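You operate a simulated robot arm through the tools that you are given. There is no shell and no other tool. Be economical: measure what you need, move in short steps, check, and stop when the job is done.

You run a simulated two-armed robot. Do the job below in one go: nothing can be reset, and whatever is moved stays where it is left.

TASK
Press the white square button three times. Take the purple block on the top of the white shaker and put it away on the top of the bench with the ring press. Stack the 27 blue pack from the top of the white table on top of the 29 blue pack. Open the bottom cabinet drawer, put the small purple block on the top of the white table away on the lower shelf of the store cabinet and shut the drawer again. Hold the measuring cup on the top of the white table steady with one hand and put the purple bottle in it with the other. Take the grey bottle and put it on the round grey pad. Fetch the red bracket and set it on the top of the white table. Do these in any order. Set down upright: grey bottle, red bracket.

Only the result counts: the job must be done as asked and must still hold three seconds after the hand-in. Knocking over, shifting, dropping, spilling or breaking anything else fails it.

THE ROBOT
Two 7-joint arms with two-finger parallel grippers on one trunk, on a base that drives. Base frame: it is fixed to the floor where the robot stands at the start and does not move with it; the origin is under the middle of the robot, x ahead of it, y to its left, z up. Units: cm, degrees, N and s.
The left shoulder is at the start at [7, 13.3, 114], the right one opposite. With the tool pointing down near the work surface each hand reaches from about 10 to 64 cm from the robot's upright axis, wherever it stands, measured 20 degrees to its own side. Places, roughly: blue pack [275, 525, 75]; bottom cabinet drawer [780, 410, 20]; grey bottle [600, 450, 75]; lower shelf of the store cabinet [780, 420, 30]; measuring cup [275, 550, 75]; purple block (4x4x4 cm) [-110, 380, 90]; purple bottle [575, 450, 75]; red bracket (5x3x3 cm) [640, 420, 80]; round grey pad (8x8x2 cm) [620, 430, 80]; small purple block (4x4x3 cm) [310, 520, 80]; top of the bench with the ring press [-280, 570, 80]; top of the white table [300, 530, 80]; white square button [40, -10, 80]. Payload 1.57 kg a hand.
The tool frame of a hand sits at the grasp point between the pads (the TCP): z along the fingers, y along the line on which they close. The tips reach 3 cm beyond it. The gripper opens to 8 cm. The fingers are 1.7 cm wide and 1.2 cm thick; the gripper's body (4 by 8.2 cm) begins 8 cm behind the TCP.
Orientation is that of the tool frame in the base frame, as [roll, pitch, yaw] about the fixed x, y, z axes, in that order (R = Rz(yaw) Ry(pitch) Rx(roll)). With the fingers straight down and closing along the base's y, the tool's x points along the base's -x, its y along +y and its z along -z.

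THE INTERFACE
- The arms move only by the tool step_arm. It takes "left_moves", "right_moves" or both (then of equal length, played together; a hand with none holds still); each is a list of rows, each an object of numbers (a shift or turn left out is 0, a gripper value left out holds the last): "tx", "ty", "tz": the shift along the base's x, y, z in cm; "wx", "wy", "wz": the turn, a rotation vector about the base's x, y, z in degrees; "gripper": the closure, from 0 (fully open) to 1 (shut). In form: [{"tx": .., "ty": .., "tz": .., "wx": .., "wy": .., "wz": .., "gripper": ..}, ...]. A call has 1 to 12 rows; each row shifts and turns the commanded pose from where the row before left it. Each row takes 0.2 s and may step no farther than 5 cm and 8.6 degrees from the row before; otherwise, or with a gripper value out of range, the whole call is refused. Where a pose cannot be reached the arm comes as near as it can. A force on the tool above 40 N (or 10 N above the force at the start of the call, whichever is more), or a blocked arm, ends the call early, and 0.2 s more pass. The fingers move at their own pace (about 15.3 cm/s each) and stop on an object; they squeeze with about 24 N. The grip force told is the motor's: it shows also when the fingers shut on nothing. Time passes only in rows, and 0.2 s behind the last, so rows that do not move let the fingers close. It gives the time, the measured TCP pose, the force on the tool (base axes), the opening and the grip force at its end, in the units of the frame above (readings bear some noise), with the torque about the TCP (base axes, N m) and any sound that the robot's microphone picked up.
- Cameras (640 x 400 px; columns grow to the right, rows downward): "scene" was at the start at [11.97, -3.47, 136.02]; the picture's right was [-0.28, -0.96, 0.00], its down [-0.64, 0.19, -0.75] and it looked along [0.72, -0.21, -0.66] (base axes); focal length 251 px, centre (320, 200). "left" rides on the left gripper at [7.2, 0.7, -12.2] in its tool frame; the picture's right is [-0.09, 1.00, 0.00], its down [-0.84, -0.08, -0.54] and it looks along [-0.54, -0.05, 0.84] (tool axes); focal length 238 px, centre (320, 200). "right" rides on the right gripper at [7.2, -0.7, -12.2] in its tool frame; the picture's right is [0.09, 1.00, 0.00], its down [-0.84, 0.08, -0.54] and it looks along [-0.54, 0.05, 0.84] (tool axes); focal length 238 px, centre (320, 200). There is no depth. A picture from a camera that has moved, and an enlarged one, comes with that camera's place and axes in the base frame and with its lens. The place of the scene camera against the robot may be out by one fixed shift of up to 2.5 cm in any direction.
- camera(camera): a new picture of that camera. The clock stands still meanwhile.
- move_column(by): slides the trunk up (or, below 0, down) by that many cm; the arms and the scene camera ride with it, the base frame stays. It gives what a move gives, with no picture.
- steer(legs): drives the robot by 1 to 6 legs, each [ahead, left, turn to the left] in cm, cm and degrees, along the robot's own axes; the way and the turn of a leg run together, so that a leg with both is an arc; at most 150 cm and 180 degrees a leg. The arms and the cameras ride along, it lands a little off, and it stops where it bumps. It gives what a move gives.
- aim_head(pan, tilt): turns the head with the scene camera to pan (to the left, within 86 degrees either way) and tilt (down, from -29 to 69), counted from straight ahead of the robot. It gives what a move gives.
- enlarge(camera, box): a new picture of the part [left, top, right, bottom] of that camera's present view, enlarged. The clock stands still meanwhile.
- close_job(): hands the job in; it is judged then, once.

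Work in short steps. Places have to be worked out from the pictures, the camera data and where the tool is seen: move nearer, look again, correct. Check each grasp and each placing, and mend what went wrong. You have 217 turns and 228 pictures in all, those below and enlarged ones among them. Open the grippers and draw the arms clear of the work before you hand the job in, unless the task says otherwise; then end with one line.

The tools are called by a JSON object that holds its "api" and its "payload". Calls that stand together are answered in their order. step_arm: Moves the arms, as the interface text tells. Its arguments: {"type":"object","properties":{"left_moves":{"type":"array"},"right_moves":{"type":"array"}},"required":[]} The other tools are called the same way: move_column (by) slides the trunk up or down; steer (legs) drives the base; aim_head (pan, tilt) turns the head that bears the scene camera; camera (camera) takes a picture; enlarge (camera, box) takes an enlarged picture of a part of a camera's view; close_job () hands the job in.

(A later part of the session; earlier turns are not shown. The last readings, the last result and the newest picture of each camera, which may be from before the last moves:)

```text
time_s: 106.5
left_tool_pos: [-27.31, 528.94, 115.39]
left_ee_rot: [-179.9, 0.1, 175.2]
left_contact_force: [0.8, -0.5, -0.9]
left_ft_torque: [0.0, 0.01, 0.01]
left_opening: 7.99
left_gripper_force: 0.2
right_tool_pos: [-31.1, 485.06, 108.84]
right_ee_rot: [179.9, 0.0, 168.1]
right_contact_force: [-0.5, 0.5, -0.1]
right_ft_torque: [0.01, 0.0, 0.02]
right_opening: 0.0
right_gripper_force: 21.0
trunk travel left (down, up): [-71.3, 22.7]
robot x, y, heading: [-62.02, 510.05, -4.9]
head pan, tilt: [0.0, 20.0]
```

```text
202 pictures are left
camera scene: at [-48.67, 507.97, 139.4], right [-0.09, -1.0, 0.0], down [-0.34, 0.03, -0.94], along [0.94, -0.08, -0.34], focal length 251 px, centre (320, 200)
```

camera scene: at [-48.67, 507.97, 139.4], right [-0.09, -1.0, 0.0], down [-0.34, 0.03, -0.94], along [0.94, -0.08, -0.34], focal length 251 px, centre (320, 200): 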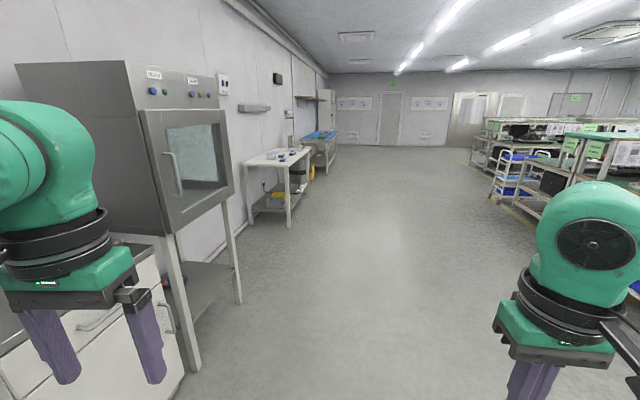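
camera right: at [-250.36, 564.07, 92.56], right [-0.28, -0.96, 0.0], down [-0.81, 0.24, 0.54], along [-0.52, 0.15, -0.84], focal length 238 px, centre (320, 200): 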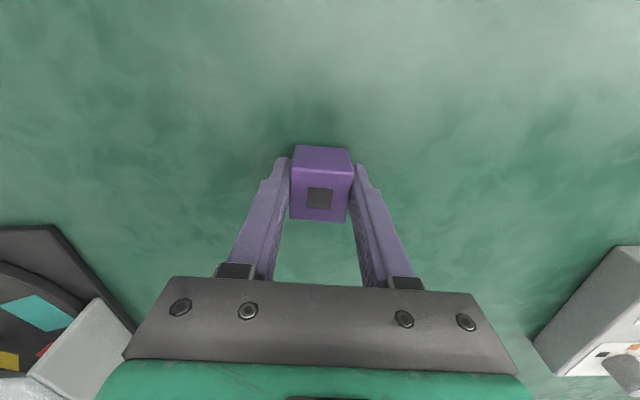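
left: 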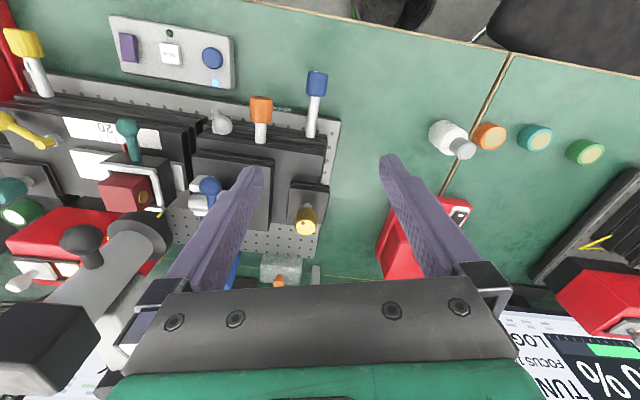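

Corridor is clear; the white table's near-left leg is at (237,524). I drive to about (289,457) and face it.

{"api": "steer", "payload": {"legs": [[0, 0, -3.6], [150, 0, 0], [150, 0, 0], [55, 0, 0], [0, 0, 98.5]]}}

{"api": "aim_head", "payload": {"pan": 0, "tilt": 38}}

{"api": "camera", "payload": {"camera": "scene"}}

```text
time_s: 128.4
left_tool_pos: [267.57, 493.21, 115.36]
left_ee_rot: [179.9, 0.0, -88.3]
left_contact_force: [0.9, -0.1, 0.0]
left_ft_torque: [0.02, 0.0, 0.04]
left_opening: 8.02
left_gripper_force: 0.0
right_tool_pos: [311.77, 494.5, 108.77]
right_ee_rot: [179.9, 0.1, -95.4]
right_contact_force: [-0.7, -0.7, 0.9]
right_ft_torque: [0.03, 0.03, -0.03]
right_opening: 0.0
right_gripper_force: 21.2
trunk travel left (down, up): [-71.3, 22.7]
robot x, y, heading: [290.09, 461.22, 91.6]
head pan, tilt: [0.0, 20.0]
```

```text
time_s: 129.2
left_tool_pos: [267.66, 493.25, 115.2]
left_ee_rot: [-180.0, 0.1, -88.4]
left_contact_force: [-0.3, 0.5, 0.3]
left_ft_torque: [-0.02, -0.01, -0.01]
left_opening: 8.0
left_gripper_force: 0.1
right_tool_pos: [311.64, 494.47, 108.77]
right_ee_rot: [-179.9, 0.0, -95.3]
right_contact_force: [0.1, 0.1, -0.9]
right_ft_torque: [0.0, 0.03, -0.02]
right_opening: 0.0
right_gripper_force: 20.9
trunk travel left (down, up): [-71.3, 22.7]
robot x, y, heading: [290.15, 461.34, 91.7]
head pan, tilt: [0.0, 38.0]
```

```text
201 pictures are left
camera scene: at [288.71, 473.58, 136.58], right [1.0, 0.03, 0.0], down [0.02, -0.61, -0.79], along [-0.02, 0.79, -0.62], focal length 251 px, centre (320, 200)
```

scene: 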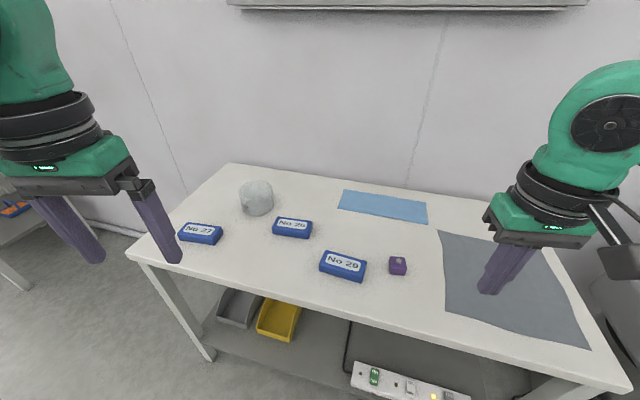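

The white table shows packs 27, 26?, 29, the cup and the small purple block. I enlarge to be sure of the numbers.

{"api": "enlarge", "payload": {"camera": "scene", "box": [160, 150, 440, 325]}}

```text
2.29 times, centred on (300, 238) of scene
camera zoom: at [288.71, 473.58, 136.58], right [1.0, 0.03, 0.0], down [0.02, -0.61, -0.79], along [-0.02, 0.79, -0.62], focal length 575 px, centre (366, 114)
```

zoom: 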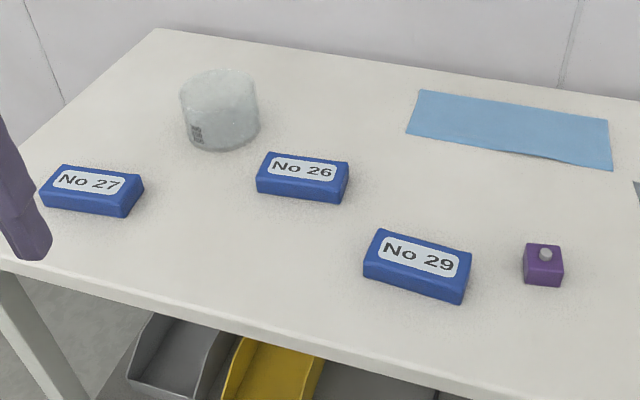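

Labels clear: 27 left, 29 right-front. The table is turned about -17°, so I turn to heading ~73 and strafe left to bring pack 27 into the left hand's reach.

{"api": "steer", "payload": {"legs": [[0, 0, -18.5], [7, 41, 0]]}}

{"api": "camera", "payload": {"camera": "scene"}}

{"api": "camera", "payload": {"camera": "left"}}

```text
time_s: 132.8
left_tool_pos: [241.87, 517.18, 115.4]
left_ee_rot: [180.0, -0.1, -106.9]
left_contact_force: [0.5, -0.1, 0.4]
left_ft_torque: [-0.01, 0.01, -0.01]
left_opening: 8.0
left_gripper_force: 0.0
right_tool_pos: [283.97, 504.53, 108.74]
right_ee_rot: [179.9, 0.0, -113.8]
right_contact_force: [-1.2, 0.2, -0.1]
right_ft_torque: [0.0, 0.0, -0.02]
right_opening: 0.0
right_gripper_force: 21.4
trunk travel left (down, up): [-71.3, 22.7]
robot x, y, heading: [252.68, 479.74, 73.3]
head pan, tilt: [0.0, 38.0]
```

```text
199 pictures are left
camera scene: at [255.89, 491.48, 136.57], right [0.96, -0.29, 0.0], down [-0.18, -0.59, -0.79], along [0.23, 0.75, -0.62], focal length 251 px, centre (320, 200)
```

scene: 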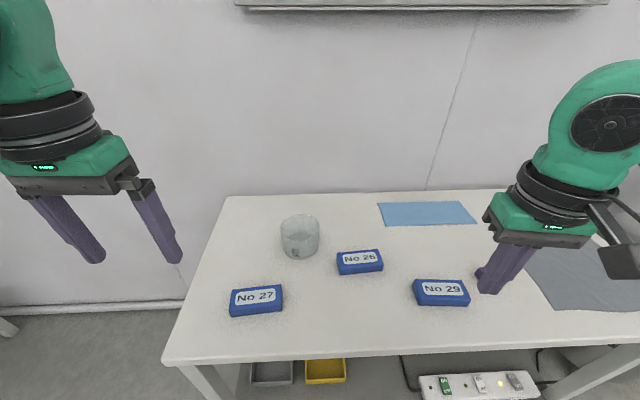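

```text
198 pictures are left
camera left: at [239.14, 510.48, 127.54], right [-0.93, 0.38, 0.0], down [0.32, 0.78, 0.54], along [0.2, 0.5, -0.84], focal length 238 px, centre (320, 200)
```

left: 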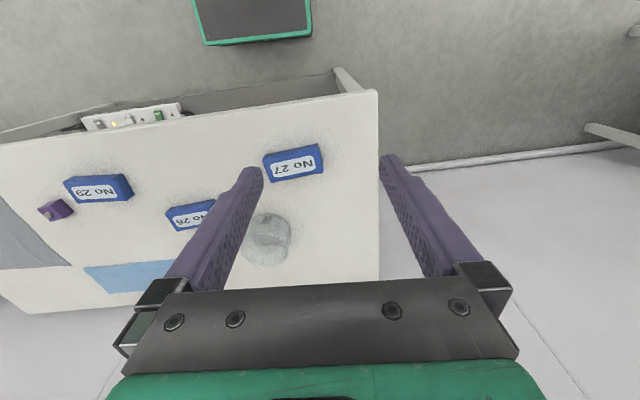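

Pack 27 is at about (252, 528), top near 79. Its short side runs along the table's depth, so I turn the left hand by -90° while moving above it.

{"api": "step_arm", "payload": {"left_moves": [{"tx": 0.9, "ty": 1.0, "tz": -1.2, "wz": -8.2}, {"tx": 0.9, "ty": 1.0, "tz": -1.2, "wz": -8.2}, {"tx": 0.9, "ty": 1.0, "tz": -1.2, "wz": -8.2}, {"tx": 0.9, "ty": 1.0, "tz": -1.2, "wz": -8.2}, {"tx": 0.9, "ty": 1.0, "tz": -1.2, "wz": -8.2}, {"tx": 0.9, "ty": 1.0, "tz": -1.2, "wz": -8.2}, {"tx": 0.9, "ty": 1.0, "tz": -1.2, "wz": -8.2}, {"tx": 0.9, "ty": 1.0, "tz": -1.2, "wz": -8.2}, {"tx": 0.9, "ty": 1.0, "tz": -1.2, "wz": -8.2}, {"tx": 0.9, "ty": 1.0, "tz": -1.2, "wz": -8.2}, {"tx": 0.9, "ty": 1.0, "tz": -1.2, "wz": -8}, {}]}}

{"api": "camera", "payload": {"camera": "left"}}

```text
time_s: 135.4
left_tool_pos: [251.62, 528.2, 102.11]
left_ee_rot: [180.0, 0.0, 163.0]
left_contact_force: [-1.0, -0.5, -0.3]
left_ft_torque: [0.02, -0.02, 0.02]
left_opening: 8.01
left_gripper_force: 0.1
right_tool_pos: [283.92, 504.43, 108.69]
right_ee_rot: [-180.0, 0.0, -114.0]
right_contact_force: [-0.7, 0.4, -0.7]
right_ft_torque: [0.01, 0.01, 0.0]
right_opening: 0.0
right_gripper_force: 21.3
trunk travel left (down, up): [-71.3, 22.7]
robot x, y, heading: [252.61, 479.22, 73.1]
head pan, tilt: [0.0, 38.0]
```

```text
197 pictures are left
camera left: at [244.9, 530.97, 114.33], right [0.38, 0.93, 0.0], down [0.78, -0.32, 0.54], along [0.5, -0.2, -0.84], focal length 238 px, centre (320, 200)
```

left: 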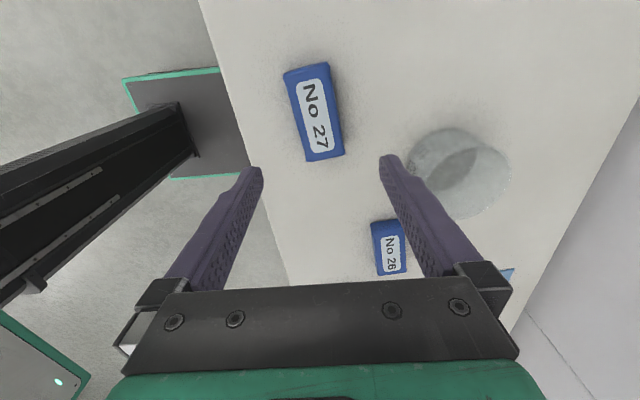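

Pack 27 is centred about (252.2, 527.5), 5 cm wide, turned 6° from the hand. I align and go down to z≈88 to check.

{"api": "step_arm", "payload": {"left_moves": [{"tx": 0.5, "ty": -0.6, "wz": 6}, {"tz": -4.5}, {"tz": -4.5}, {"tz": -4.5}, {}]}}

{"api": "camera", "payload": {"camera": "left"}}

{"api": "enlarge", "payload": {"camera": "scene", "box": [200, 220, 320, 340]}}

```text
time_s: 136.6
left_tool_pos: [252.44, 527.73, 88.54]
left_ee_rot: [-180.0, 0.0, 169.1]
left_contact_force: [-0.4, -0.5, -0.8]
left_ft_torque: [-0.04, -0.03, -0.01]
left_opening: 8.0
left_gripper_force: 0.0
right_tool_pos: [283.88, 504.54, 108.77]
right_ee_rot: [180.0, 0.0, -113.9]
right_contact_force: [-0.2, -0.2, -0.3]
right_ft_torque: [0.01, 0.01, 0.01]
right_opening: 0.03
right_gripper_force: 21.4
trunk travel left (down, up): [-71.3, 22.7]
robot x, y, heading: [253.06, 479.69, 73.2]
head pan, tilt: [0.0, 38.0]
```

```text
196 pictures are left
camera left: at [245.37, 529.74, 100.83], right [0.28, 0.96, 0.0], down [0.81, -0.23, 0.54], along [0.52, -0.15, -0.84], focal length 238 px, centre (320, 200)
```

left: 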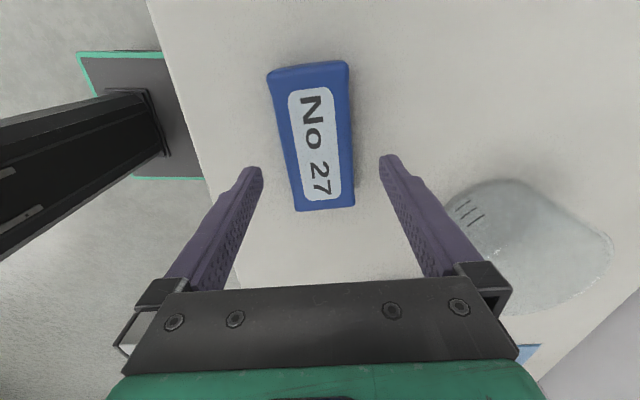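

```text
3.33 times, centred on (260, 280) of scene
camera zoom: at [255.8, 491.52, 136.57], right [0.96, -0.29, 0.0], down [-0.18, -0.59, -0.79], along [0.23, 0.75, -0.62], focal length 838 px, centre (520, -67)
```

zoom: 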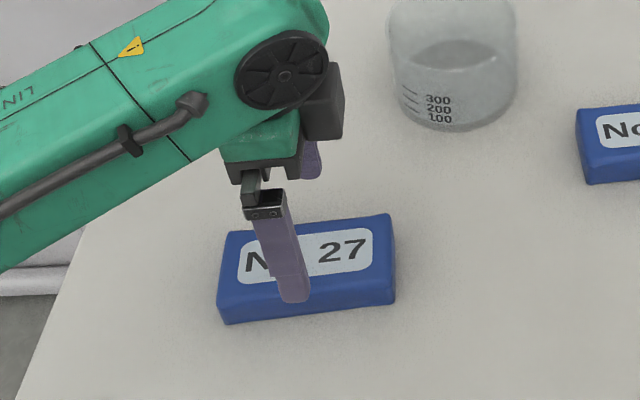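

Pack top is at z≈79.3, centre about (252.5, 527.3). I lower to TCP 79.8 and grip.

{"api": "step_arm", "payload": {"left_moves": [{"tx": 0.2, "ty": -0.4, "tz": -4}, {"tz": -3}, {"tz": -1.6}, {}]}}

{"api": "step_arm", "payload": {"left_moves": [{"gripper": 1}, {}, {}, {}]}}

```text
time_s: 137.2
left_tool_pos: [252.52, 526.98, 82.97]
left_ee_rot: [179.9, 0.1, 169.0]
left_contact_force: [-4.7, -10.4, 16.1]
left_ft_torque: [-1.06, 0.34, 0.17]
left_opening: 7.98
left_gripper_force: 0.1
right_tool_pos: [283.81, 504.34, 108.69]
right_ee_rot: [-180.0, 0.1, -113.9]
right_contact_force: [0.2, -0.1, 0.2]
right_ft_torque: [-0.07, 0.03, -0.01]
right_opening: 0.0
right_gripper_force: 20.9
trunk travel left (down, up): [-71.3, 22.7]
robot x, y, heading: [252.86, 479.61, 73.1]
head pan, tilt: [0.0, 38.0]
stopped in row 3 (left hand): the force on the tool passed its limit at 77 N (the readings are from after the stop); the commanded pose is now the measured one
```

```text
time_s: 138.2
left_tool_pos: [252.55, 526.97, 83.14]
left_ee_rot: [179.6, 0.1, 169.0]
left_contact_force: [-0.6, -1.6, 12.4]
left_ft_torque: [-0.59, 0.16, 0.0]
left_opening: 5.76
left_gripper_force: 24.3
right_tool_pos: [283.87, 504.33, 108.69]
right_ee_rot: [179.9, 0.1, -113.9]
right_contact_force: [-0.1, -0.3, 0.2]
right_ft_torque: [0.0, 0.01, -0.02]
right_opening: 0.0
right_gripper_force: 21.2
trunk travel left (down, up): [-71.3, 22.7]
robot x, y, heading: [252.54, 479.4, 73.0]
head pan, tilt: [0.0, 38.0]
```

It stopped early at z 83, and the fingers closed to 5.76. I look at what they hold.

{"api": "camera", "payload": {"camera": "left"}}

{"api": "enlarge", "payload": {"camera": "scene", "box": [200, 220, 320, 340]}}

```text
194 pictures are left
camera left: at [245.5, 529.01, 95.21], right [0.28, 0.96, 0.01], down [0.8, -0.24, 0.54], along [0.52, -0.15, -0.84], focal length 238 px, centre (320, 200)
```

left: 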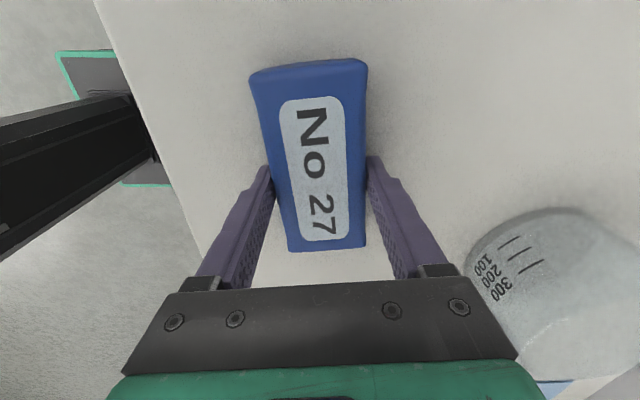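

```text
3.33 times, centred on (260, 280) of scene
camera zoom: at [255.78, 491.27, 136.61], right [0.96, -0.29, 0.0], down [-0.18, -0.59, -0.79], along [0.23, 0.76, -0.61], focal length 838 px, centre (520, -67)
```

zoom: 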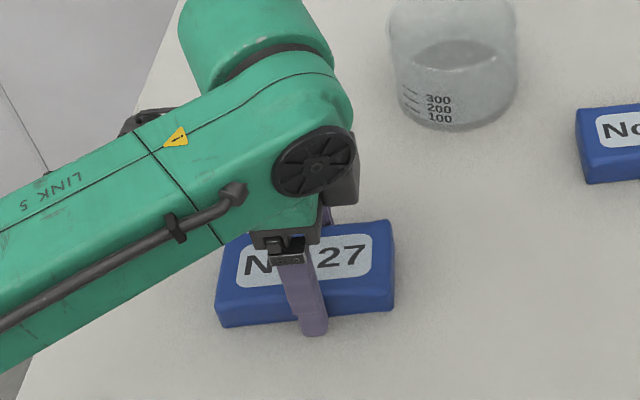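

The fingers straddle the pack with tips on the table (table top ≈80); the grip at 5.76 cm is on the pack. I lift.

{"api": "step_arm", "payload": {"left_moves": [{"tz": 2}, {"tz": 3}, {"tz": 4}, {"tz": 4}, {}]}}

{"api": "camera", "payload": {"camera": "left"}}

{"api": "camera", "payload": {"camera": "scene"}}

```text
time_s: 139.4
left_tool_pos: [252.57, 527.21, 95.98]
left_ee_rot: [179.8, 0.0, 169.0]
left_contact_force: [-0.9, 0.2, -1.1]
left_ft_torque: [0.01, 0.0, -0.01]
left_opening: 5.72
left_gripper_force: 23.5
right_tool_pos: [283.9, 504.6, 108.69]
right_ee_rot: [-179.9, 0.0, -113.8]
right_contact_force: [0.4, 0.5, -0.5]
right_ft_torque: [-0.05, -0.01, -0.01]
right_opening: 0.01
right_gripper_force: 21.5
trunk travel left (down, up): [-71.3, 22.7]
robot x, y, heading: [252.77, 479.43, 72.8]
head pan, tilt: [0.0, 38.0]
```

```text
192 pictures are left
camera left: at [245.59, 529.25, 108.17], right [0.28, 0.96, 0.0], down [0.81, -0.24, 0.54], along [0.52, -0.15, -0.84], focal length 238 px, centre (320, 200)
```

left: 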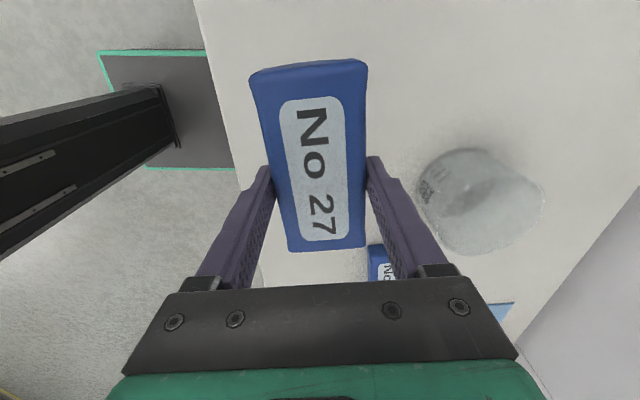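

```text
191 pictures are left
camera scene: at [255.78, 491.56, 136.57], right [0.96, -0.29, 0.0], down [-0.18, -0.59, -0.79], along [0.23, 0.75, -0.62], focal length 251 px, centre (320, 200)
```

scene: 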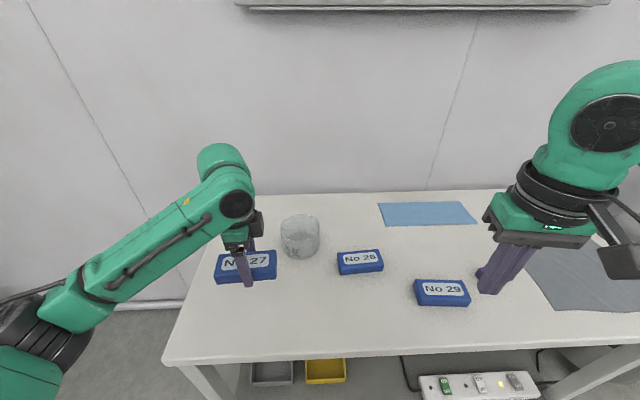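

Pack 27 is held. Pack 29 is at about (293.7, 516.5), turned -15°. I raise, strafe the base 38 cm right and look again.

{"api": "step_arm", "payload": {"left_moves": [{"tz": 4, "wz": -5}, {}]}}

{"api": "steer", "payload": {"legs": [[0, -38, 0]]}}

{"api": "camera", "payload": {"camera": "scene"}}

{"api": "camera", "payload": {"camera": "left"}}

{"api": "camera", "payload": {"camera": "right"}}

```text
time_s: 140.0
left_tool_pos: [252.59, 527.28, 100.0]
left_ee_rot: [179.8, 0.1, 163.9]
left_contact_force: [0.6, 0.1, -0.5]
left_ft_torque: [-0.02, 0.0, -0.03]
left_opening: 5.71
left_gripper_force: 24.0
right_tool_pos: [283.98, 504.48, 108.67]
right_ee_rot: [-179.9, 0.0, -113.9]
right_contact_force: [0.2, 0.9, -0.2]
right_ft_torque: [-0.04, 0.01, 0.0]
right_opening: 0.0
right_gripper_force: 20.9
trunk travel left (down, up): [-71.3, 22.7]
robot x, y, heading: [253.08, 479.54, 73.2]
head pan, tilt: [0.0, 38.0]
```

```text
time_s: 142.4
left_tool_pos: [289.16, 516.13, 100.04]
left_ee_rot: [179.7, 0.1, 163.9]
left_contact_force: [-0.6, -0.7, -1.1]
left_ft_torque: [0.01, -0.02, 0.02]
left_opening: 5.7
left_gripper_force: 23.7
right_tool_pos: [320.58, 493.49, 108.76]
right_ee_rot: [180.0, 0.0, -114.0]
right_contact_force: [1.0, -0.6, -0.6]
right_ft_torque: [-0.02, 0.0, 0.03]
right_opening: 0.0
right_gripper_force: 21.3
trunk travel left (down, up): [-71.3, 22.7]
robot x, y, heading: [289.34, 468.42, 73.4]
head pan, tilt: [0.0, 38.0]
```

```text
190 pictures are left
camera scene: at [292.38, 480.45, 136.57], right [0.96, -0.29, 0.0], down [-0.18, -0.59, -0.79], along [0.23, 0.75, -0.62], focal length 251 px, centre (320, 200)
```

scene: 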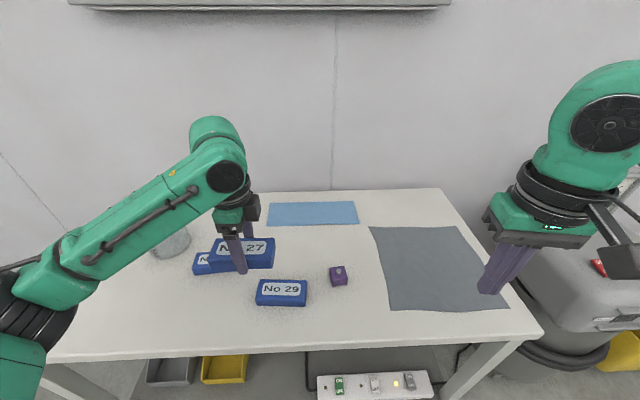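

```text
189 pictures are left
camera left: at [282.43, 518.76, 112.18], right [0.36, 0.93, 0.01], down [0.78, -0.31, 0.54], along [0.51, -0.19, -0.84], focal length 238 px, centre (320, 200)
```

left: 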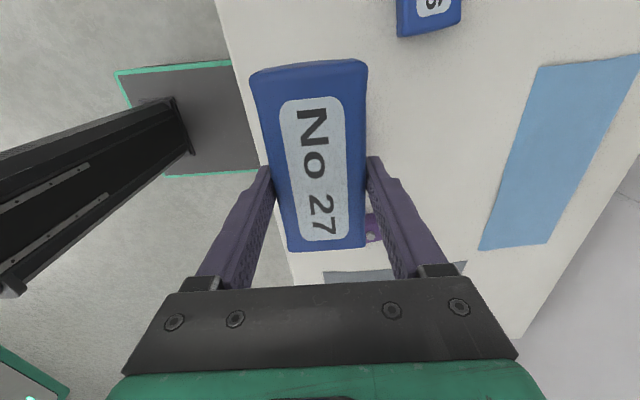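

```text
188 pictures are left
camera right: at [318.15, 486.65, 120.87], right [-0.95, 0.32, 0.0], down [0.27, 0.8, 0.54], along [0.17, 0.51, -0.84], focal length 238 px, centre (320, 200)
```

right: 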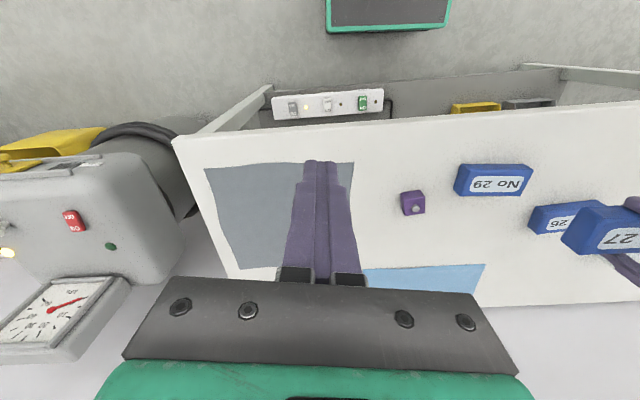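

Pack 29 is estimated at (294.3, 516.2). I move the held pack over it and lower to 4–5 cm above to check alignment.

{"api": "step_arm", "payload": {"left_moves": [{"tx": 3.1}, {"tx": 3.1}, {"tz": -4}, {"tz": -4}, {}]}}

{"api": "camera", "payload": {"camera": "left"}}

{"api": "camera", "payload": {"camera": "right"}}

{"api": "enlarge", "payload": {"camera": "scene", "box": [200, 200, 380, 320]}}

```text
time_s: 143.6
left_tool_pos: [295.32, 515.88, 92.03]
left_ee_rot: [179.7, 0.2, 163.9]
left_contact_force: [1.1, 0.3, -1.2]
left_ft_torque: [0.03, 0.0, 0.0]
left_opening: 5.74
left_gripper_force: 23.8
right_tool_pos: [320.73, 493.24, 108.76]
right_ee_rot: [-180.0, 0.0, -113.9]
right_contact_force: [-0.3, 0.3, -0.6]
right_ft_torque: [-0.01, -0.02, -0.02]
right_opening: 0.03
right_gripper_force: 21.6
trunk travel left (down, up): [-71.3, 22.7]
robot x, y, heading: [289.36, 468.6, 73.3]
head pan, tilt: [0.0, 38.0]
```

```text
187 pictures are left
camera left: at [288.65, 518.65, 104.22], right [0.36, 0.93, 0.01], down [0.78, -0.31, 0.54], along [0.51, -0.19, -0.84], focal length 238 px, centre (320, 200)
```

left: 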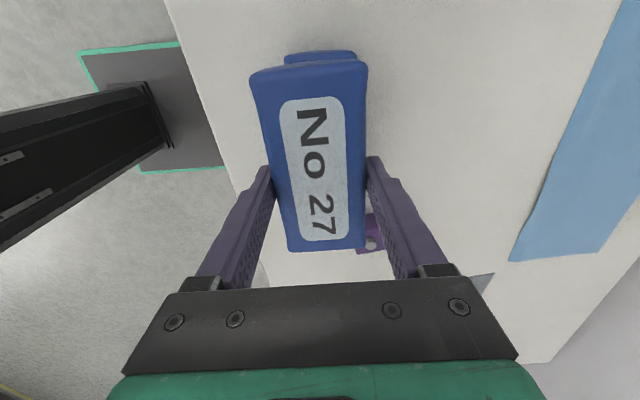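

```text
186 pictures are left
camera right: at [318.26, 486.59, 120.85], right [-0.95, 0.32, 0.0], down [0.27, 0.8, 0.54], along [0.17, 0.51, -0.84], focal length 238 px, centre (320, 200)
```

right: 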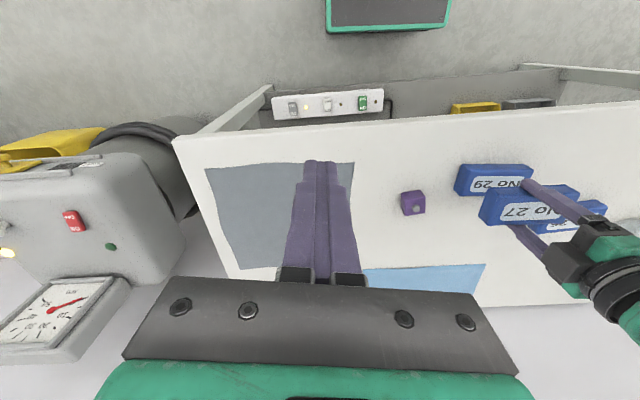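

```text
3.33 times, centred on (290, 260) of scene
camera zoom: at [292.51, 480.37, 136.57], right [0.96, -0.29, 0.0], down [-0.18, -0.59, -0.79], along [0.23, 0.75, -0.62], focal length 838 px, centre (420, 0)
```

zoom: 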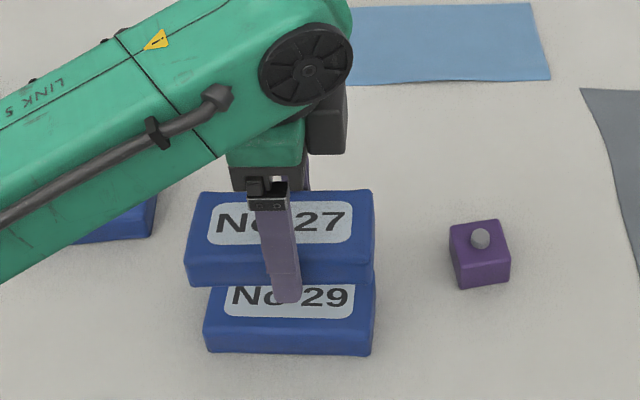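

The packs line up within a few mm in the scene view. I turn 2° and lower until contact.

{"api": "step_arm", "payload": {"left_moves": [{"tz": -2, "wz": -2}, {"tz": -1.5}, {"tz": -0.6}, {"tz": -0.4}, {"tz": -0.4}, {}]}}

{"api": "enlarge", "payload": {"camera": "scene", "box": [200, 200, 380, 320]}}

```text
time_s: 145.0
left_tool_pos: [295.53, 516.06, 87.1]
left_ee_rot: [179.8, 0.1, 161.9]
left_contact_force: [0.4, 1.1, -1.4]
left_ft_torque: [0.03, 0.0, 0.02]
left_opening: 5.71
left_gripper_force: 24.2
right_tool_pos: [320.5, 493.58, 108.72]
right_ee_rot: [180.0, 0.0, -113.9]
right_contact_force: [0.0, 0.7, -0.1]
right_ft_torque: [-0.02, 0.0, -0.02]
right_opening: 0.01
right_gripper_force: 21.8
trunk travel left (down, up): [-71.3, 22.7]
robot x, y, heading: [289.4, 468.38, 73.1]
head pan, tilt: [0.0, 38.0]
```

```text
3.33 times, centred on (290, 260) of scene
camera zoom: at [292.45, 480.42, 136.57], right [0.96, -0.29, 0.0], down [-0.18, -0.59, -0.79], along [0.23, 0.75, -0.62], focal length 838 px, centre (420, 0)
```

zoom: 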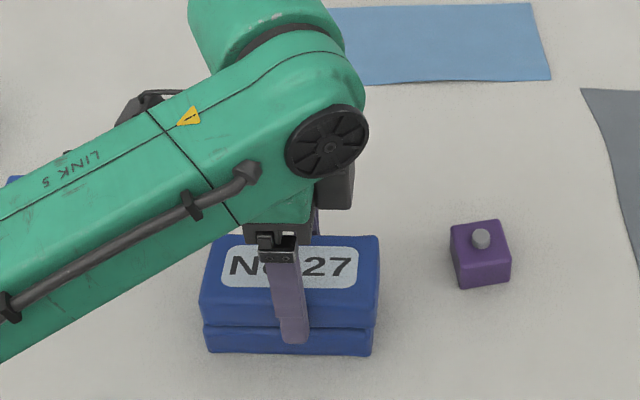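

Well aligned; I continue down to contact.

{"api": "step_arm", "payload": {"left_moves": [{"tz": -0.3}, {"tz": -0.3}, {"tz": -0.3}, {}]}}

```text
time_s: 146.0
left_tool_pos: [295.49, 516.25, 86.13]
left_ee_rot: [179.7, 0.1, 161.9]
left_contact_force: [-0.3, -0.2, -0.2]
left_ft_torque: [0.01, 0.0, -0.02]
left_opening: 5.72
left_gripper_force: 24.0
right_tool_pos: [320.66, 493.35, 108.71]
right_ee_rot: [-180.0, 0.0, -113.9]
right_contact_force: [0.1, -0.2, -0.5]
right_ft_torque: [0.0, -0.01, -0.01]
right_opening: 0.0
right_gripper_force: 21.4
trunk travel left (down, up): [-71.3, 22.7]
robot x, y, heading: [289.43, 468.35, 72.9]
head pan, tilt: [0.0, 38.0]
```

No force yet; on down in small steps.

{"api": "step_arm", "payload": {"left_moves": [{"tz": -0.3}, {"tz": -0.3}, {}]}}

{"api": "enlarge", "payload": {"camera": "scene", "box": [230, 240, 340, 320]}}

```text
time_s: 146.8
left_tool_pos: [295.47, 516.09, 85.94]
left_ee_rot: [179.2, 0.2, 162.0]
left_contact_force: [-0.2, 4.6, 23.1]
left_ft_torque: [-0.13, 0.32, 0.0]
left_opening: 5.75
left_gripper_force: 23.8
right_tool_pos: [320.59, 493.18, 108.81]
right_ee_rot: [180.0, 0.1, -113.8]
right_contact_force: [0.0, 0.1, -0.3]
right_ft_torque: [0.02, 0.03, -0.01]
right_opening: 0.0
right_gripper_force: 21.1
trunk travel left (down, up): [-71.3, 22.7]
robot x, y, heading: [289.49, 468.06, 73.1]
head pan, tilt: [0.0, 38.0]
```

```text
5.00 times, centred on (285, 280) of scene
camera zoom: at [292.39, 480.12, 136.63], right [0.96, -0.29, 0.0], down [-0.18, -0.59, -0.79], along [0.23, 0.76, -0.61], focal length 1257 px, centre (495, -200)
```

zoom: 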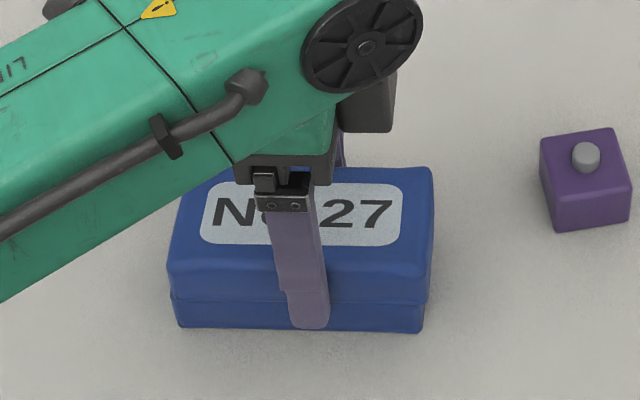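

Contact at 85.9 (23 N up). I relieve, open and rise.

{"api": "step_arm", "payload": {"left_moves": [{"tz": 0.3}, {"gripper": 0}, {}, {}, {"tz": 3}, {"tz": 4}, {"tz": 4}, {"tz": 4}, {}]}}

{"api": "camera", "payload": {"camera": "left"}}

{"api": "enlarge", "payload": {"camera": "scene", "box": [200, 200, 380, 320]}}

```text
time_s: 148.8
left_tool_pos: [295.7, 516.11, 100.94]
left_ee_rot: [179.8, 0.0, 161.9]
left_contact_force: [0.3, 0.6, 0.6]
left_ft_torque: [0.0, 0.02, 0.0]
left_opening: 8.01
left_gripper_force: 0.1
right_tool_pos: [320.55, 493.36, 108.79]
right_ee_rot: [179.9, 0.0, -114.0]
right_contact_force: [0.5, -0.4, 0.5]
right_ft_torque: [0.0, -0.01, 0.02]
right_opening: 0.0
right_gripper_force: 21.5
trunk travel left (down, up): [-71.3, 22.7]
robot x, y, heading: [289.79, 468.28, 73.0]
head pan, tilt: [0.0, 38.0]
```

```text
182 pictures are left
camera left: at [289.01, 518.99, 113.1], right [0.4, 0.92, 0.0], down [0.77, -0.33, 0.54], along [0.5, -0.21, -0.84], focal length 238 px, centre (320, 200)
```

left: 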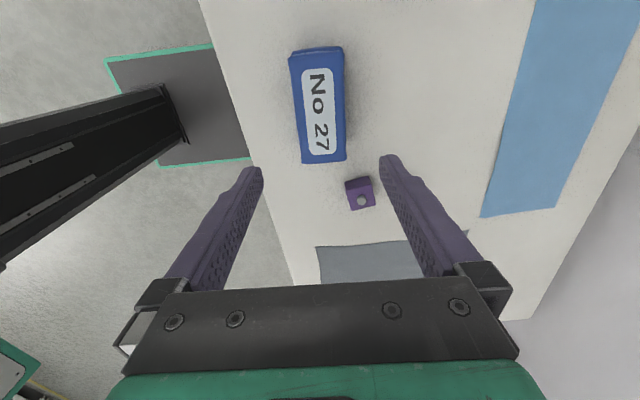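

```text
3.33 times, centred on (290, 260) of scene
camera zoom: at [292.46, 480.44, 136.56], right [0.96, -0.29, 0.0], down [-0.18, -0.59, -0.79], along [0.23, 0.75, -0.62], focal length 838 px, centre (420, 0)
```

zoom: 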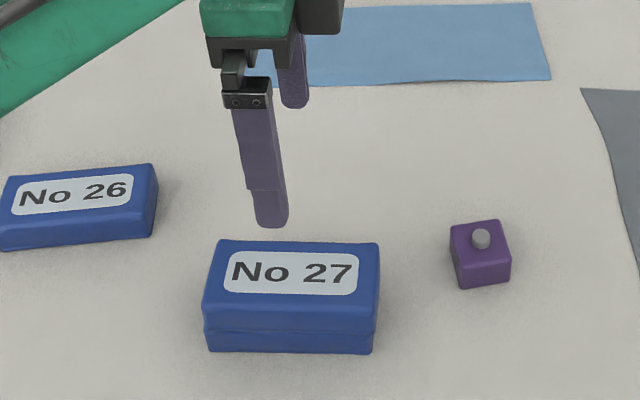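

Stacked well. The small purple block is at about (308.4, 516.9). I withdraw the left hand to carry pose and bring the right hand, opened, above the block.

{"api": "step_arm", "payload": {"left_moves": [{"tx": -1.6, "ty": -1, "tz": 1.2, "wz": 8.2}, {"tx": -1.6, "ty": -1, "tz": 1.2, "wz": 8.2}, {"tx": -1.6, "ty": -1, "tz": 1.2, "wz": 8.2}, {"tx": -1.6, "ty": -1, "tz": 1.2, "wz": 8.2}, {"tx": -1.6, "ty": -1, "tz": 1.2, "wz": 8.2}, {"tx": -1.6, "ty": -1, "tz": 1.2, "wz": 8.2}, {"tx": -1.6, "ty": -1, "tz": 1.2, "wz": 8.2}, {"tx": -1.6, "ty": -1, "tz": 1.2, "wz": 8.2}, {"tx": -1.6, "ty": -1, "tz": 1.2, "wz": 8.2}, {"tx": -1.6, "ty": -1, "tz": 1.2, "wz": 8.2}, {"tx": -1.6, "ty": -1, "tz": 1.2, "wz": 8.2}, {}], "right_moves": [{"gripper": 0}, {}, {}, {}, {}, {"tx": -2, "ty": 4}, {"tx": -2, "ty": 4, "wz": 6}, {"tx": -2, "ty": 4, "wz": 7}, {"tx": -2, "ty": 4, "wz": 6}, {"tx": -2, "ty": 4}, {"tx": -2, "ty": 2, "tz": -3}, {}]}}

{"api": "camera", "payload": {"camera": "right"}}

```text
time_s: 151.4
left_tool_pos: [277.86, 505.33, 114.18]
left_ee_rot: [179.7, 0.0, -107.8]
left_contact_force: [0.8, 0.4, 0.2]
left_ft_torque: [0.01, -0.01, 0.01]
left_opening: 7.98
left_gripper_force: 0.0
right_tool_pos: [308.9, 515.36, 105.77]
right_ee_rot: [-180.0, 0.0, -94.9]
right_contact_force: [0.1, 0.6, 0.9]
right_ft_torque: [-0.01, -0.02, 0.05]
right_opening: 7.99
right_gripper_force: 0.0
trunk travel left (down, up): [-71.3, 22.7]
robot x, y, heading: [289.42, 468.46, 73.0]
head pan, tilt: [0.0, 38.0]
```

```text
180 pictures are left
camera right: at [308.82, 508.37, 117.91], right [-1.0, -0.01, 0.0], down [-0.01, 0.84, 0.54], along [0.0, 0.54, -0.84], focal length 238 px, centre (320, 200)
```

right: 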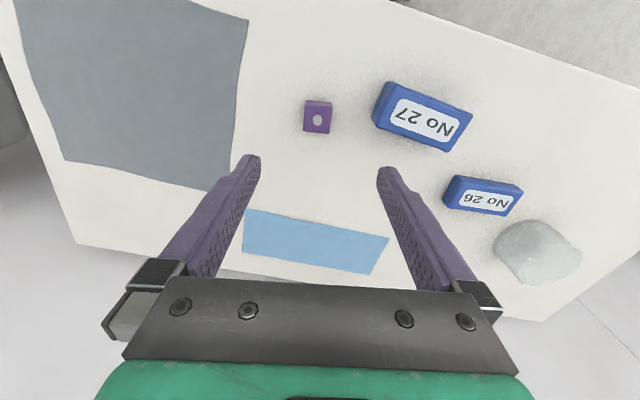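

Block at (309.2, 516.9). I align and go down, stopping a bit above first.

{"api": "step_arm", "payload": {"right_moves": [{"tx": 0.3, "ty": 1.5, "wz": 4}, {"tz": -4.5}, {"tz": -4.5}, {"tz": -4}, {"tz": -3}, {}]}}

{"api": "camera", "payload": {"camera": "right"}}

```text
time_s: 152.8
left_tool_pos: [277.9, 505.31, 114.22]
left_ee_rot: [179.7, 0.1, -107.9]
left_contact_force: [0.1, 0.6, 0.2]
left_ft_torque: [-0.03, -0.01, 0.0]
left_opening: 7.99
left_gripper_force: 0.0
right_tool_pos: [308.88, 516.69, 90.0]
right_ee_rot: [180.0, 0.0, -90.9]
right_contact_force: [-0.2, 0.9, 0.3]
right_ft_torque: [-0.01, -0.04, 0.02]
right_opening: 8.01
right_gripper_force: 0.1
trunk travel left (down, up): [-71.3, 22.7]
robot x, y, heading: [289.15, 468.28, 73.2]
head pan, tilt: [0.0, 38.0]
```

```text
179 pictures are left
camera right: at [309.41, 509.54, 102.07], right [-1.0, -0.08, 0.0], down [-0.06, 0.84, 0.54], along [-0.04, 0.54, -0.84], focal length 238 px, centre (320, 200)
```

right: 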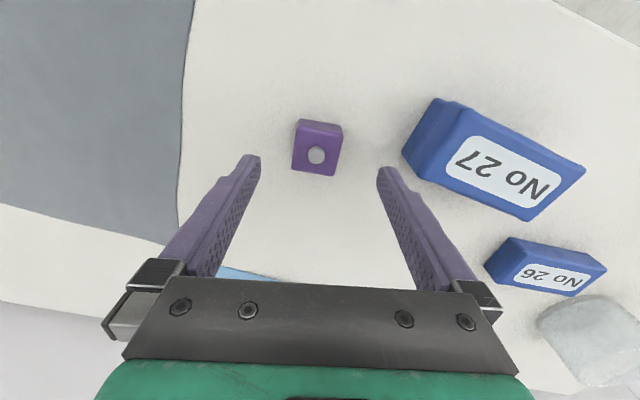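

Centered; I go down to 83.6 and close.

{"api": "step_arm", "payload": {"right_moves": [{"tx": 0.2, "ty": 0.3, "tz": -3}, {"tz": -2.4}, {"tz": -0.8}, {"gripper": 1}, {}, {}, {}]}}

{"api": "step_arm", "payload": {"right_moves": [{"tz": 3}, {"tz": 4}, {"tz": 4}, {"tz": 4}, {"tz": 4}, {"ty": -4, "tz": 2}, {"ty": -4}, {"ty": -4}, {}]}}

{"api": "camera", "payload": {"camera": "right"}}

```text
time_s: 154.4
left_tool_pos: [277.86, 505.27, 114.13]
left_ee_rot: [179.7, 0.2, -108.0]
left_contact_force: [0.0, 0.4, -0.2]
left_ft_torque: [-0.03, -0.01, 0.0]
left_opening: 7.99
left_gripper_force: 0.1
right_tool_pos: [308.97, 517.07, 83.58]
right_ee_rot: [180.0, -0.1, -90.8]
right_contact_force: [-0.4, -0.8, 0.7]
right_ft_torque: [0.02, 0.03, 0.02]
right_opening: 3.98
right_gripper_force: 23.9
trunk travel left (down, up): [-71.3, 22.7]
robot x, y, heading: [289.53, 468.42, 73.2]
head pan, tilt: [0.0, 38.0]
```

```text
time_s: 156.4
left_tool_pos: [277.85, 505.3, 114.15]
left_ee_rot: [179.7, 0.1, -107.9]
left_contact_force: [-0.1, -0.4, -0.4]
left_ft_torque: [-0.02, 0.0, -0.02]
left_opening: 8.0
left_gripper_force: 0.1
right_tool_pos: [309.03, 505.33, 104.62]
right_ee_rot: [180.0, 0.0, -91.0]
right_contact_force: [-0.1, 0.2, -1.0]
right_ft_torque: [-0.02, 0.01, 0.03]
right_opening: 3.95
right_gripper_force: 24.2
trunk travel left (down, up): [-71.3, 22.7]
robot x, y, heading: [289.27, 468.57, 72.9]
head pan, tilt: [0.0, 38.0]
```

```text
178 pictures are left
camera right: at [309.49, 498.24, 116.74], right [-1.0, -0.08, 0.0], down [-0.06, 0.84, 0.54], along [-0.04, 0.54, -0.84], focal length 238 px, centre (320, 200)
```

right: 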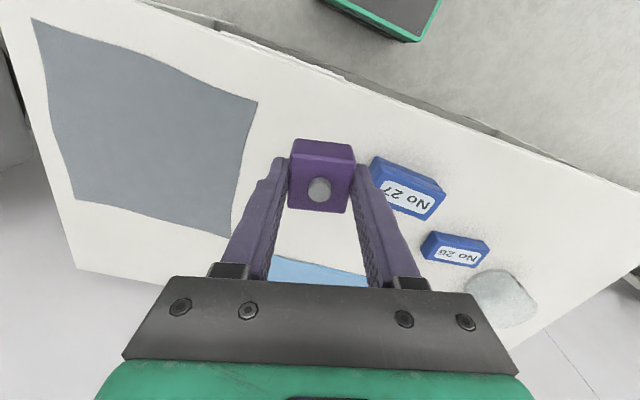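

Block is held. I back off, turn toward +x and look over the way to the second bench and the cabinet.

{"api": "steer", "payload": {"legs": [[-35, 0, 0], [0, 0, -78]]}}

{"api": "aim_head", "payload": {"pan": 5, "tilt": 15}}

{"api": "camera", "payload": {"camera": "scene"}}

```text
time_s: 162.1
left_tool_pos: [313.06, 453.15, 114.13]
left_ee_rot: [179.7, 0.0, 173.2]
left_contact_force: [-0.1, -0.8, -0.4]
left_ft_torque: [0.01, 0.04, -0.01]
left_opening: 8.02
left_gripper_force: 0.1
right_tool_pos: [319.31, 422.52, 104.59]
right_ee_rot: [-179.9, -0.1, -169.8]
right_contact_force: [0.9, -0.5, -0.4]
right_ft_torque: [0.04, -0.01, 0.02]
right_opening: 3.95
right_gripper_force: 24.8
trunk travel left (down, up): [-71.3, 22.7]
robot x, y, heading: [279.6, 434.02, -5.7]
head pan, tilt: [0.0, 38.0]
```

```text
time_s: 162.9
left_tool_pos: [313.13, 453.11, 114.06]
left_ee_rot: [179.7, 0.2, 173.3]
left_contact_force: [0.7, -0.2, -0.1]
left_ft_torque: [0.01, -0.01, -0.02]
left_opening: 8.0
left_gripper_force: 0.0
right_tool_pos: [319.36, 422.56, 104.61]
right_ee_rot: [-179.9, 0.0, -169.8]
right_contact_force: [0.4, 0.0, -0.9]
right_ft_torque: [-0.04, 0.02, -0.05]
right_opening: 3.94
right_gripper_force: 23.4
trunk travel left (down, up): [-71.3, 22.7]
robot x, y, heading: [279.32, 434.69, -5.5]
head pan, tilt: [5.0, 15.0]
```

```text
177 pictures are left
camera scene: at [292.54, 432.79, 140.22], right [-0.01, -1.0, 0.0], down [-0.26, 0.0, -0.97], along [0.97, -0.01, -0.26], focal length 251 px, centre (320, 200)
```

scene: 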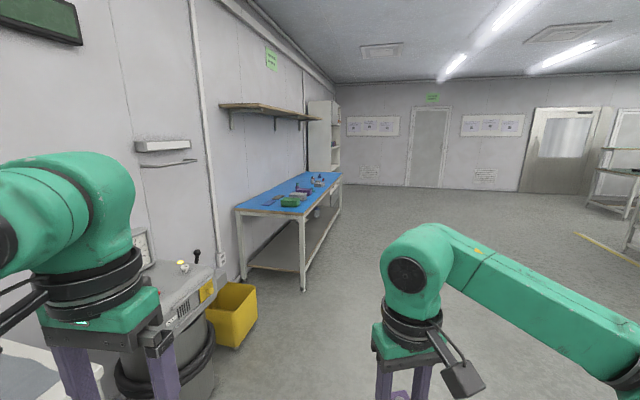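

The blue bench runs slanted from (495,446) to (713,393), with the store cabinet beyond it at the wall. I drive past it, keeping clear.

{"api": "steer", "payload": {"legs": [[0, 0, -13.6], [106, 0, 0], [106, 0, 0], [0, 0, 9], [130, 0, 0], [130, 0, 0]]}}

{"api": "aim_head", "payload": {"pan": 70, "tilt": 30}}

{"api": "camera", "payload": {"camera": "scene"}}

```text
time_s: 187.5
left_tool_pos: [775.88, 327.91, 114.24]
left_ee_rot: [179.8, 0.2, 167.6]
left_contact_force: [0.7, -0.8, -0.7]
left_ft_torque: [0.02, 0.01, -0.04]
left_opening: 8.0
left_gripper_force: 0.0
right_tool_pos: [778.71, 296.78, 104.62]
right_ee_rot: [-179.9, -0.1, -175.6]
right_contact_force: [-0.4, -0.6, -1.0]
right_ft_torque: [0.03, -0.03, 0.01]
right_opening: 3.93
right_gripper_force: 24.3
trunk travel left (down, up): [-71.3, 22.7]
robot x, y, heading: [740.17, 312.81, -11.4]
head pan, tilt: [5.0, 15.0]
```

```text
time_s: 188.8
left_tool_pos: [775.73, 327.78, 114.16]
left_ee_rot: [179.6, 0.1, 167.6]
left_contact_force: [0.0, -0.1, -0.1]
left_ft_torque: [0.03, -0.02, -0.03]
left_opening: 8.01
left_gripper_force: 0.0
right_tool_pos: [778.75, 296.69, 104.62]
right_ee_rot: [180.0, 0.0, -175.5]
right_contact_force: [0.0, -0.1, -0.9]
right_ft_torque: [0.04, 0.01, -0.03]
right_opening: 3.9
right_gripper_force: 23.8
trunk travel left (down, up): [-71.3, 22.7]
robot x, y, heading: [739.96, 312.75, -11.5]
head pan, tilt: [70.0, 30.0]
```

```text
176 pictures are left
camera scene: at [748.8, 318.33, 137.81], right [0.85, -0.52, 0.0], down [-0.26, -0.43, -0.87], along [0.45, 0.74, -0.5], focal length 251 px, centre (320, 200)
```

scene: 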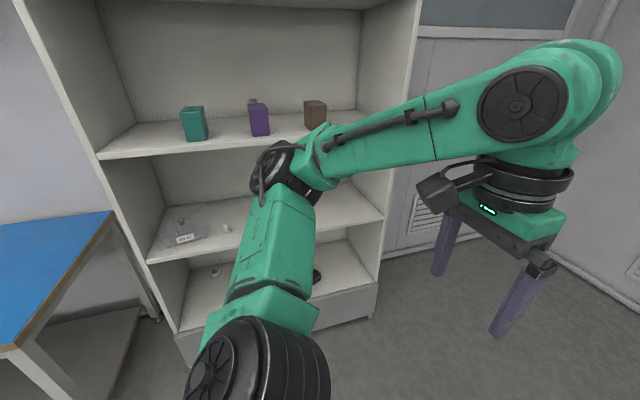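

The cabinet has open shelves with the drawer at the bottom; its front runs from (726,415) to (825,384). I turn to face it and look.

{"api": "steer", "payload": {"legs": [[0, 0, 84.5], [0, -20, 0]]}}

{"api": "aim_head", "payload": {"pan": 0, "tilt": 48}}

{"api": "camera", "payload": {"camera": "scene"}}

```text
time_s: 194.1
left_tool_pos: [747.48, 343.71, 114.11]
left_ee_rot: [179.8, 0.1, -107.3]
left_contact_force: [0.4, 0.6, 0.0]
left_ft_torque: [0.03, -0.04, 0.02]
left_opening: 7.99
left_gripper_force: 0.2
right_tool_pos: [778.62, 344.08, 104.56]
right_ee_rot: [-179.9, 0.0, -90.3]
right_contact_force: [-0.1, 0.1, -1.6]
right_ft_torque: [-0.04, 0.01, 0.02]
right_opening: 3.92
right_gripper_force: 23.7
trunk travel left (down, up): [-71.3, 22.7]
robot x, y, heading: [759.3, 306.65, 73.5]
head pan, tilt: [70.0, 30.0]
```

```text
time_s: 195.5
left_tool_pos: [747.48, 343.7, 114.23]
left_ee_rot: [179.7, 0.1, -107.2]
left_contact_force: [-0.6, 0.1, 0.1]
left_ft_torque: [0.01, -0.01, 0.0]
left_opening: 7.99
left_gripper_force: 0.1
right_tool_pos: [778.76, 344.16, 104.64]
right_ee_rot: [-180.0, 0.0, -90.3]
right_contact_force: [0.0, 0.0, -1.5]
right_ft_torque: [0.02, 0.0, -0.01]
right_opening: 3.95
right_gripper_force: 23.6
trunk travel left (down, up): [-71.3, 22.7]
robot x, y, heading: [759.59, 306.94, 73.7]
head pan, tilt: [0.0, 48.0]
```

```text
175 pictures are left
camera scene: at [762.19, 318.3, 135.13], right [0.96, -0.28, 0.0], down [-0.21, -0.71, -0.67], along [0.19, 0.64, -0.74], focal length 251 px, centre (320, 200)
```

scene: 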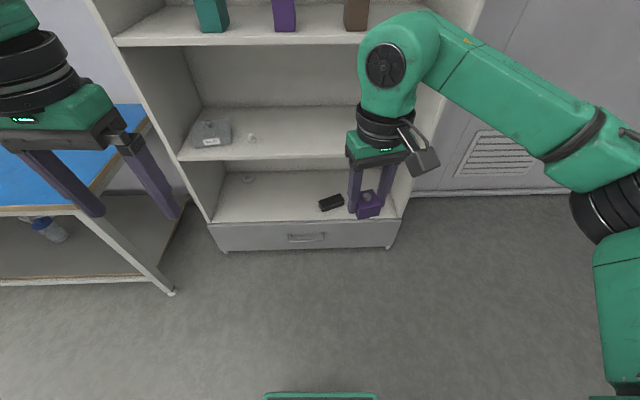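

I lower the trunk 60 cm so that the arms can work near the floor, then look.

{"api": "move_column", "payload": {"by": -60}}

{"api": "aim_head", "payload": {"pan": 0, "tilt": 32}}

{"api": "camera", "payload": {"camera": "scene"}}

{"api": "camera", "payload": {"camera": "left"}}

```text
refused: -60 is not a number from -40 to 40
```

```text
time_s: 196.3
left_tool_pos: [747.55, 343.65, 114.13]
left_ee_rot: [179.7, 0.1, -107.3]
left_contact_force: [-0.3, -0.4, 0.5]
left_ft_torque: [-0.01, -0.02, 0.01]
left_opening: 8.0
left_gripper_force: 0.1
right_tool_pos: [778.76, 344.11, 104.62]
right_ee_rot: [-180.0, 0.1, -90.4]
right_contact_force: [0.5, -0.2, -0.9]
right_ft_torque: [0.02, -0.04, 0.01]
right_opening: 3.94
right_gripper_force: 23.8
trunk travel left (down, up): [-71.3, 22.7]
robot x, y, heading: [759.73, 307.09, 73.9]
head pan, tilt: [0.0, 32.0]
```

```text
174 pictures are left
camera scene: at [762.49, 319.32, 137.48], right [0.96, -0.28, 0.0], down [-0.15, -0.51, -0.85], along [0.24, 0.81, -0.53], focal length 251 px, centre (320, 200)
```

scene: 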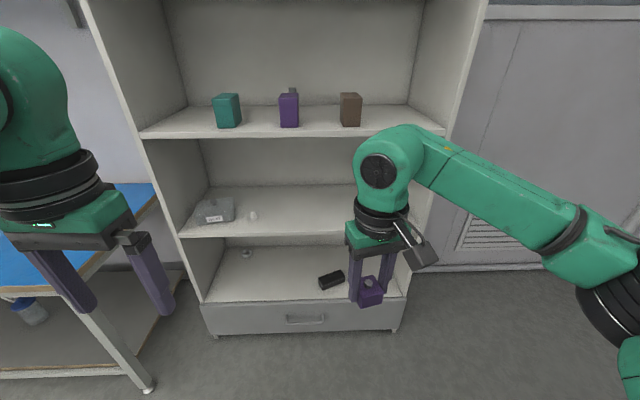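

```text
173 pictures are left
camera left: at [744.83, 337.0, 126.34], right [-0.92, 0.38, 0.01], down [0.32, 0.77, 0.54], along [0.2, 0.5, -0.84], focal length 238 px, centre (320, 200)
```

left: 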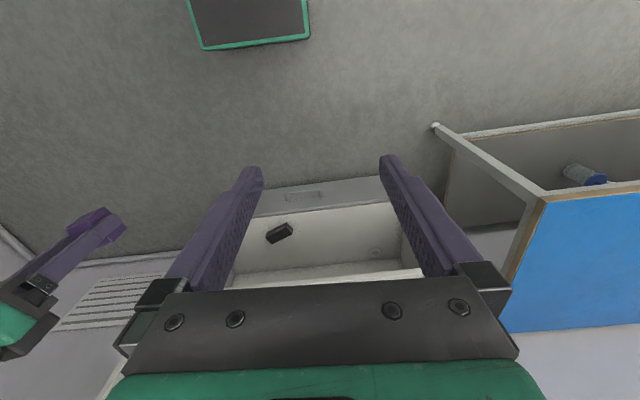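

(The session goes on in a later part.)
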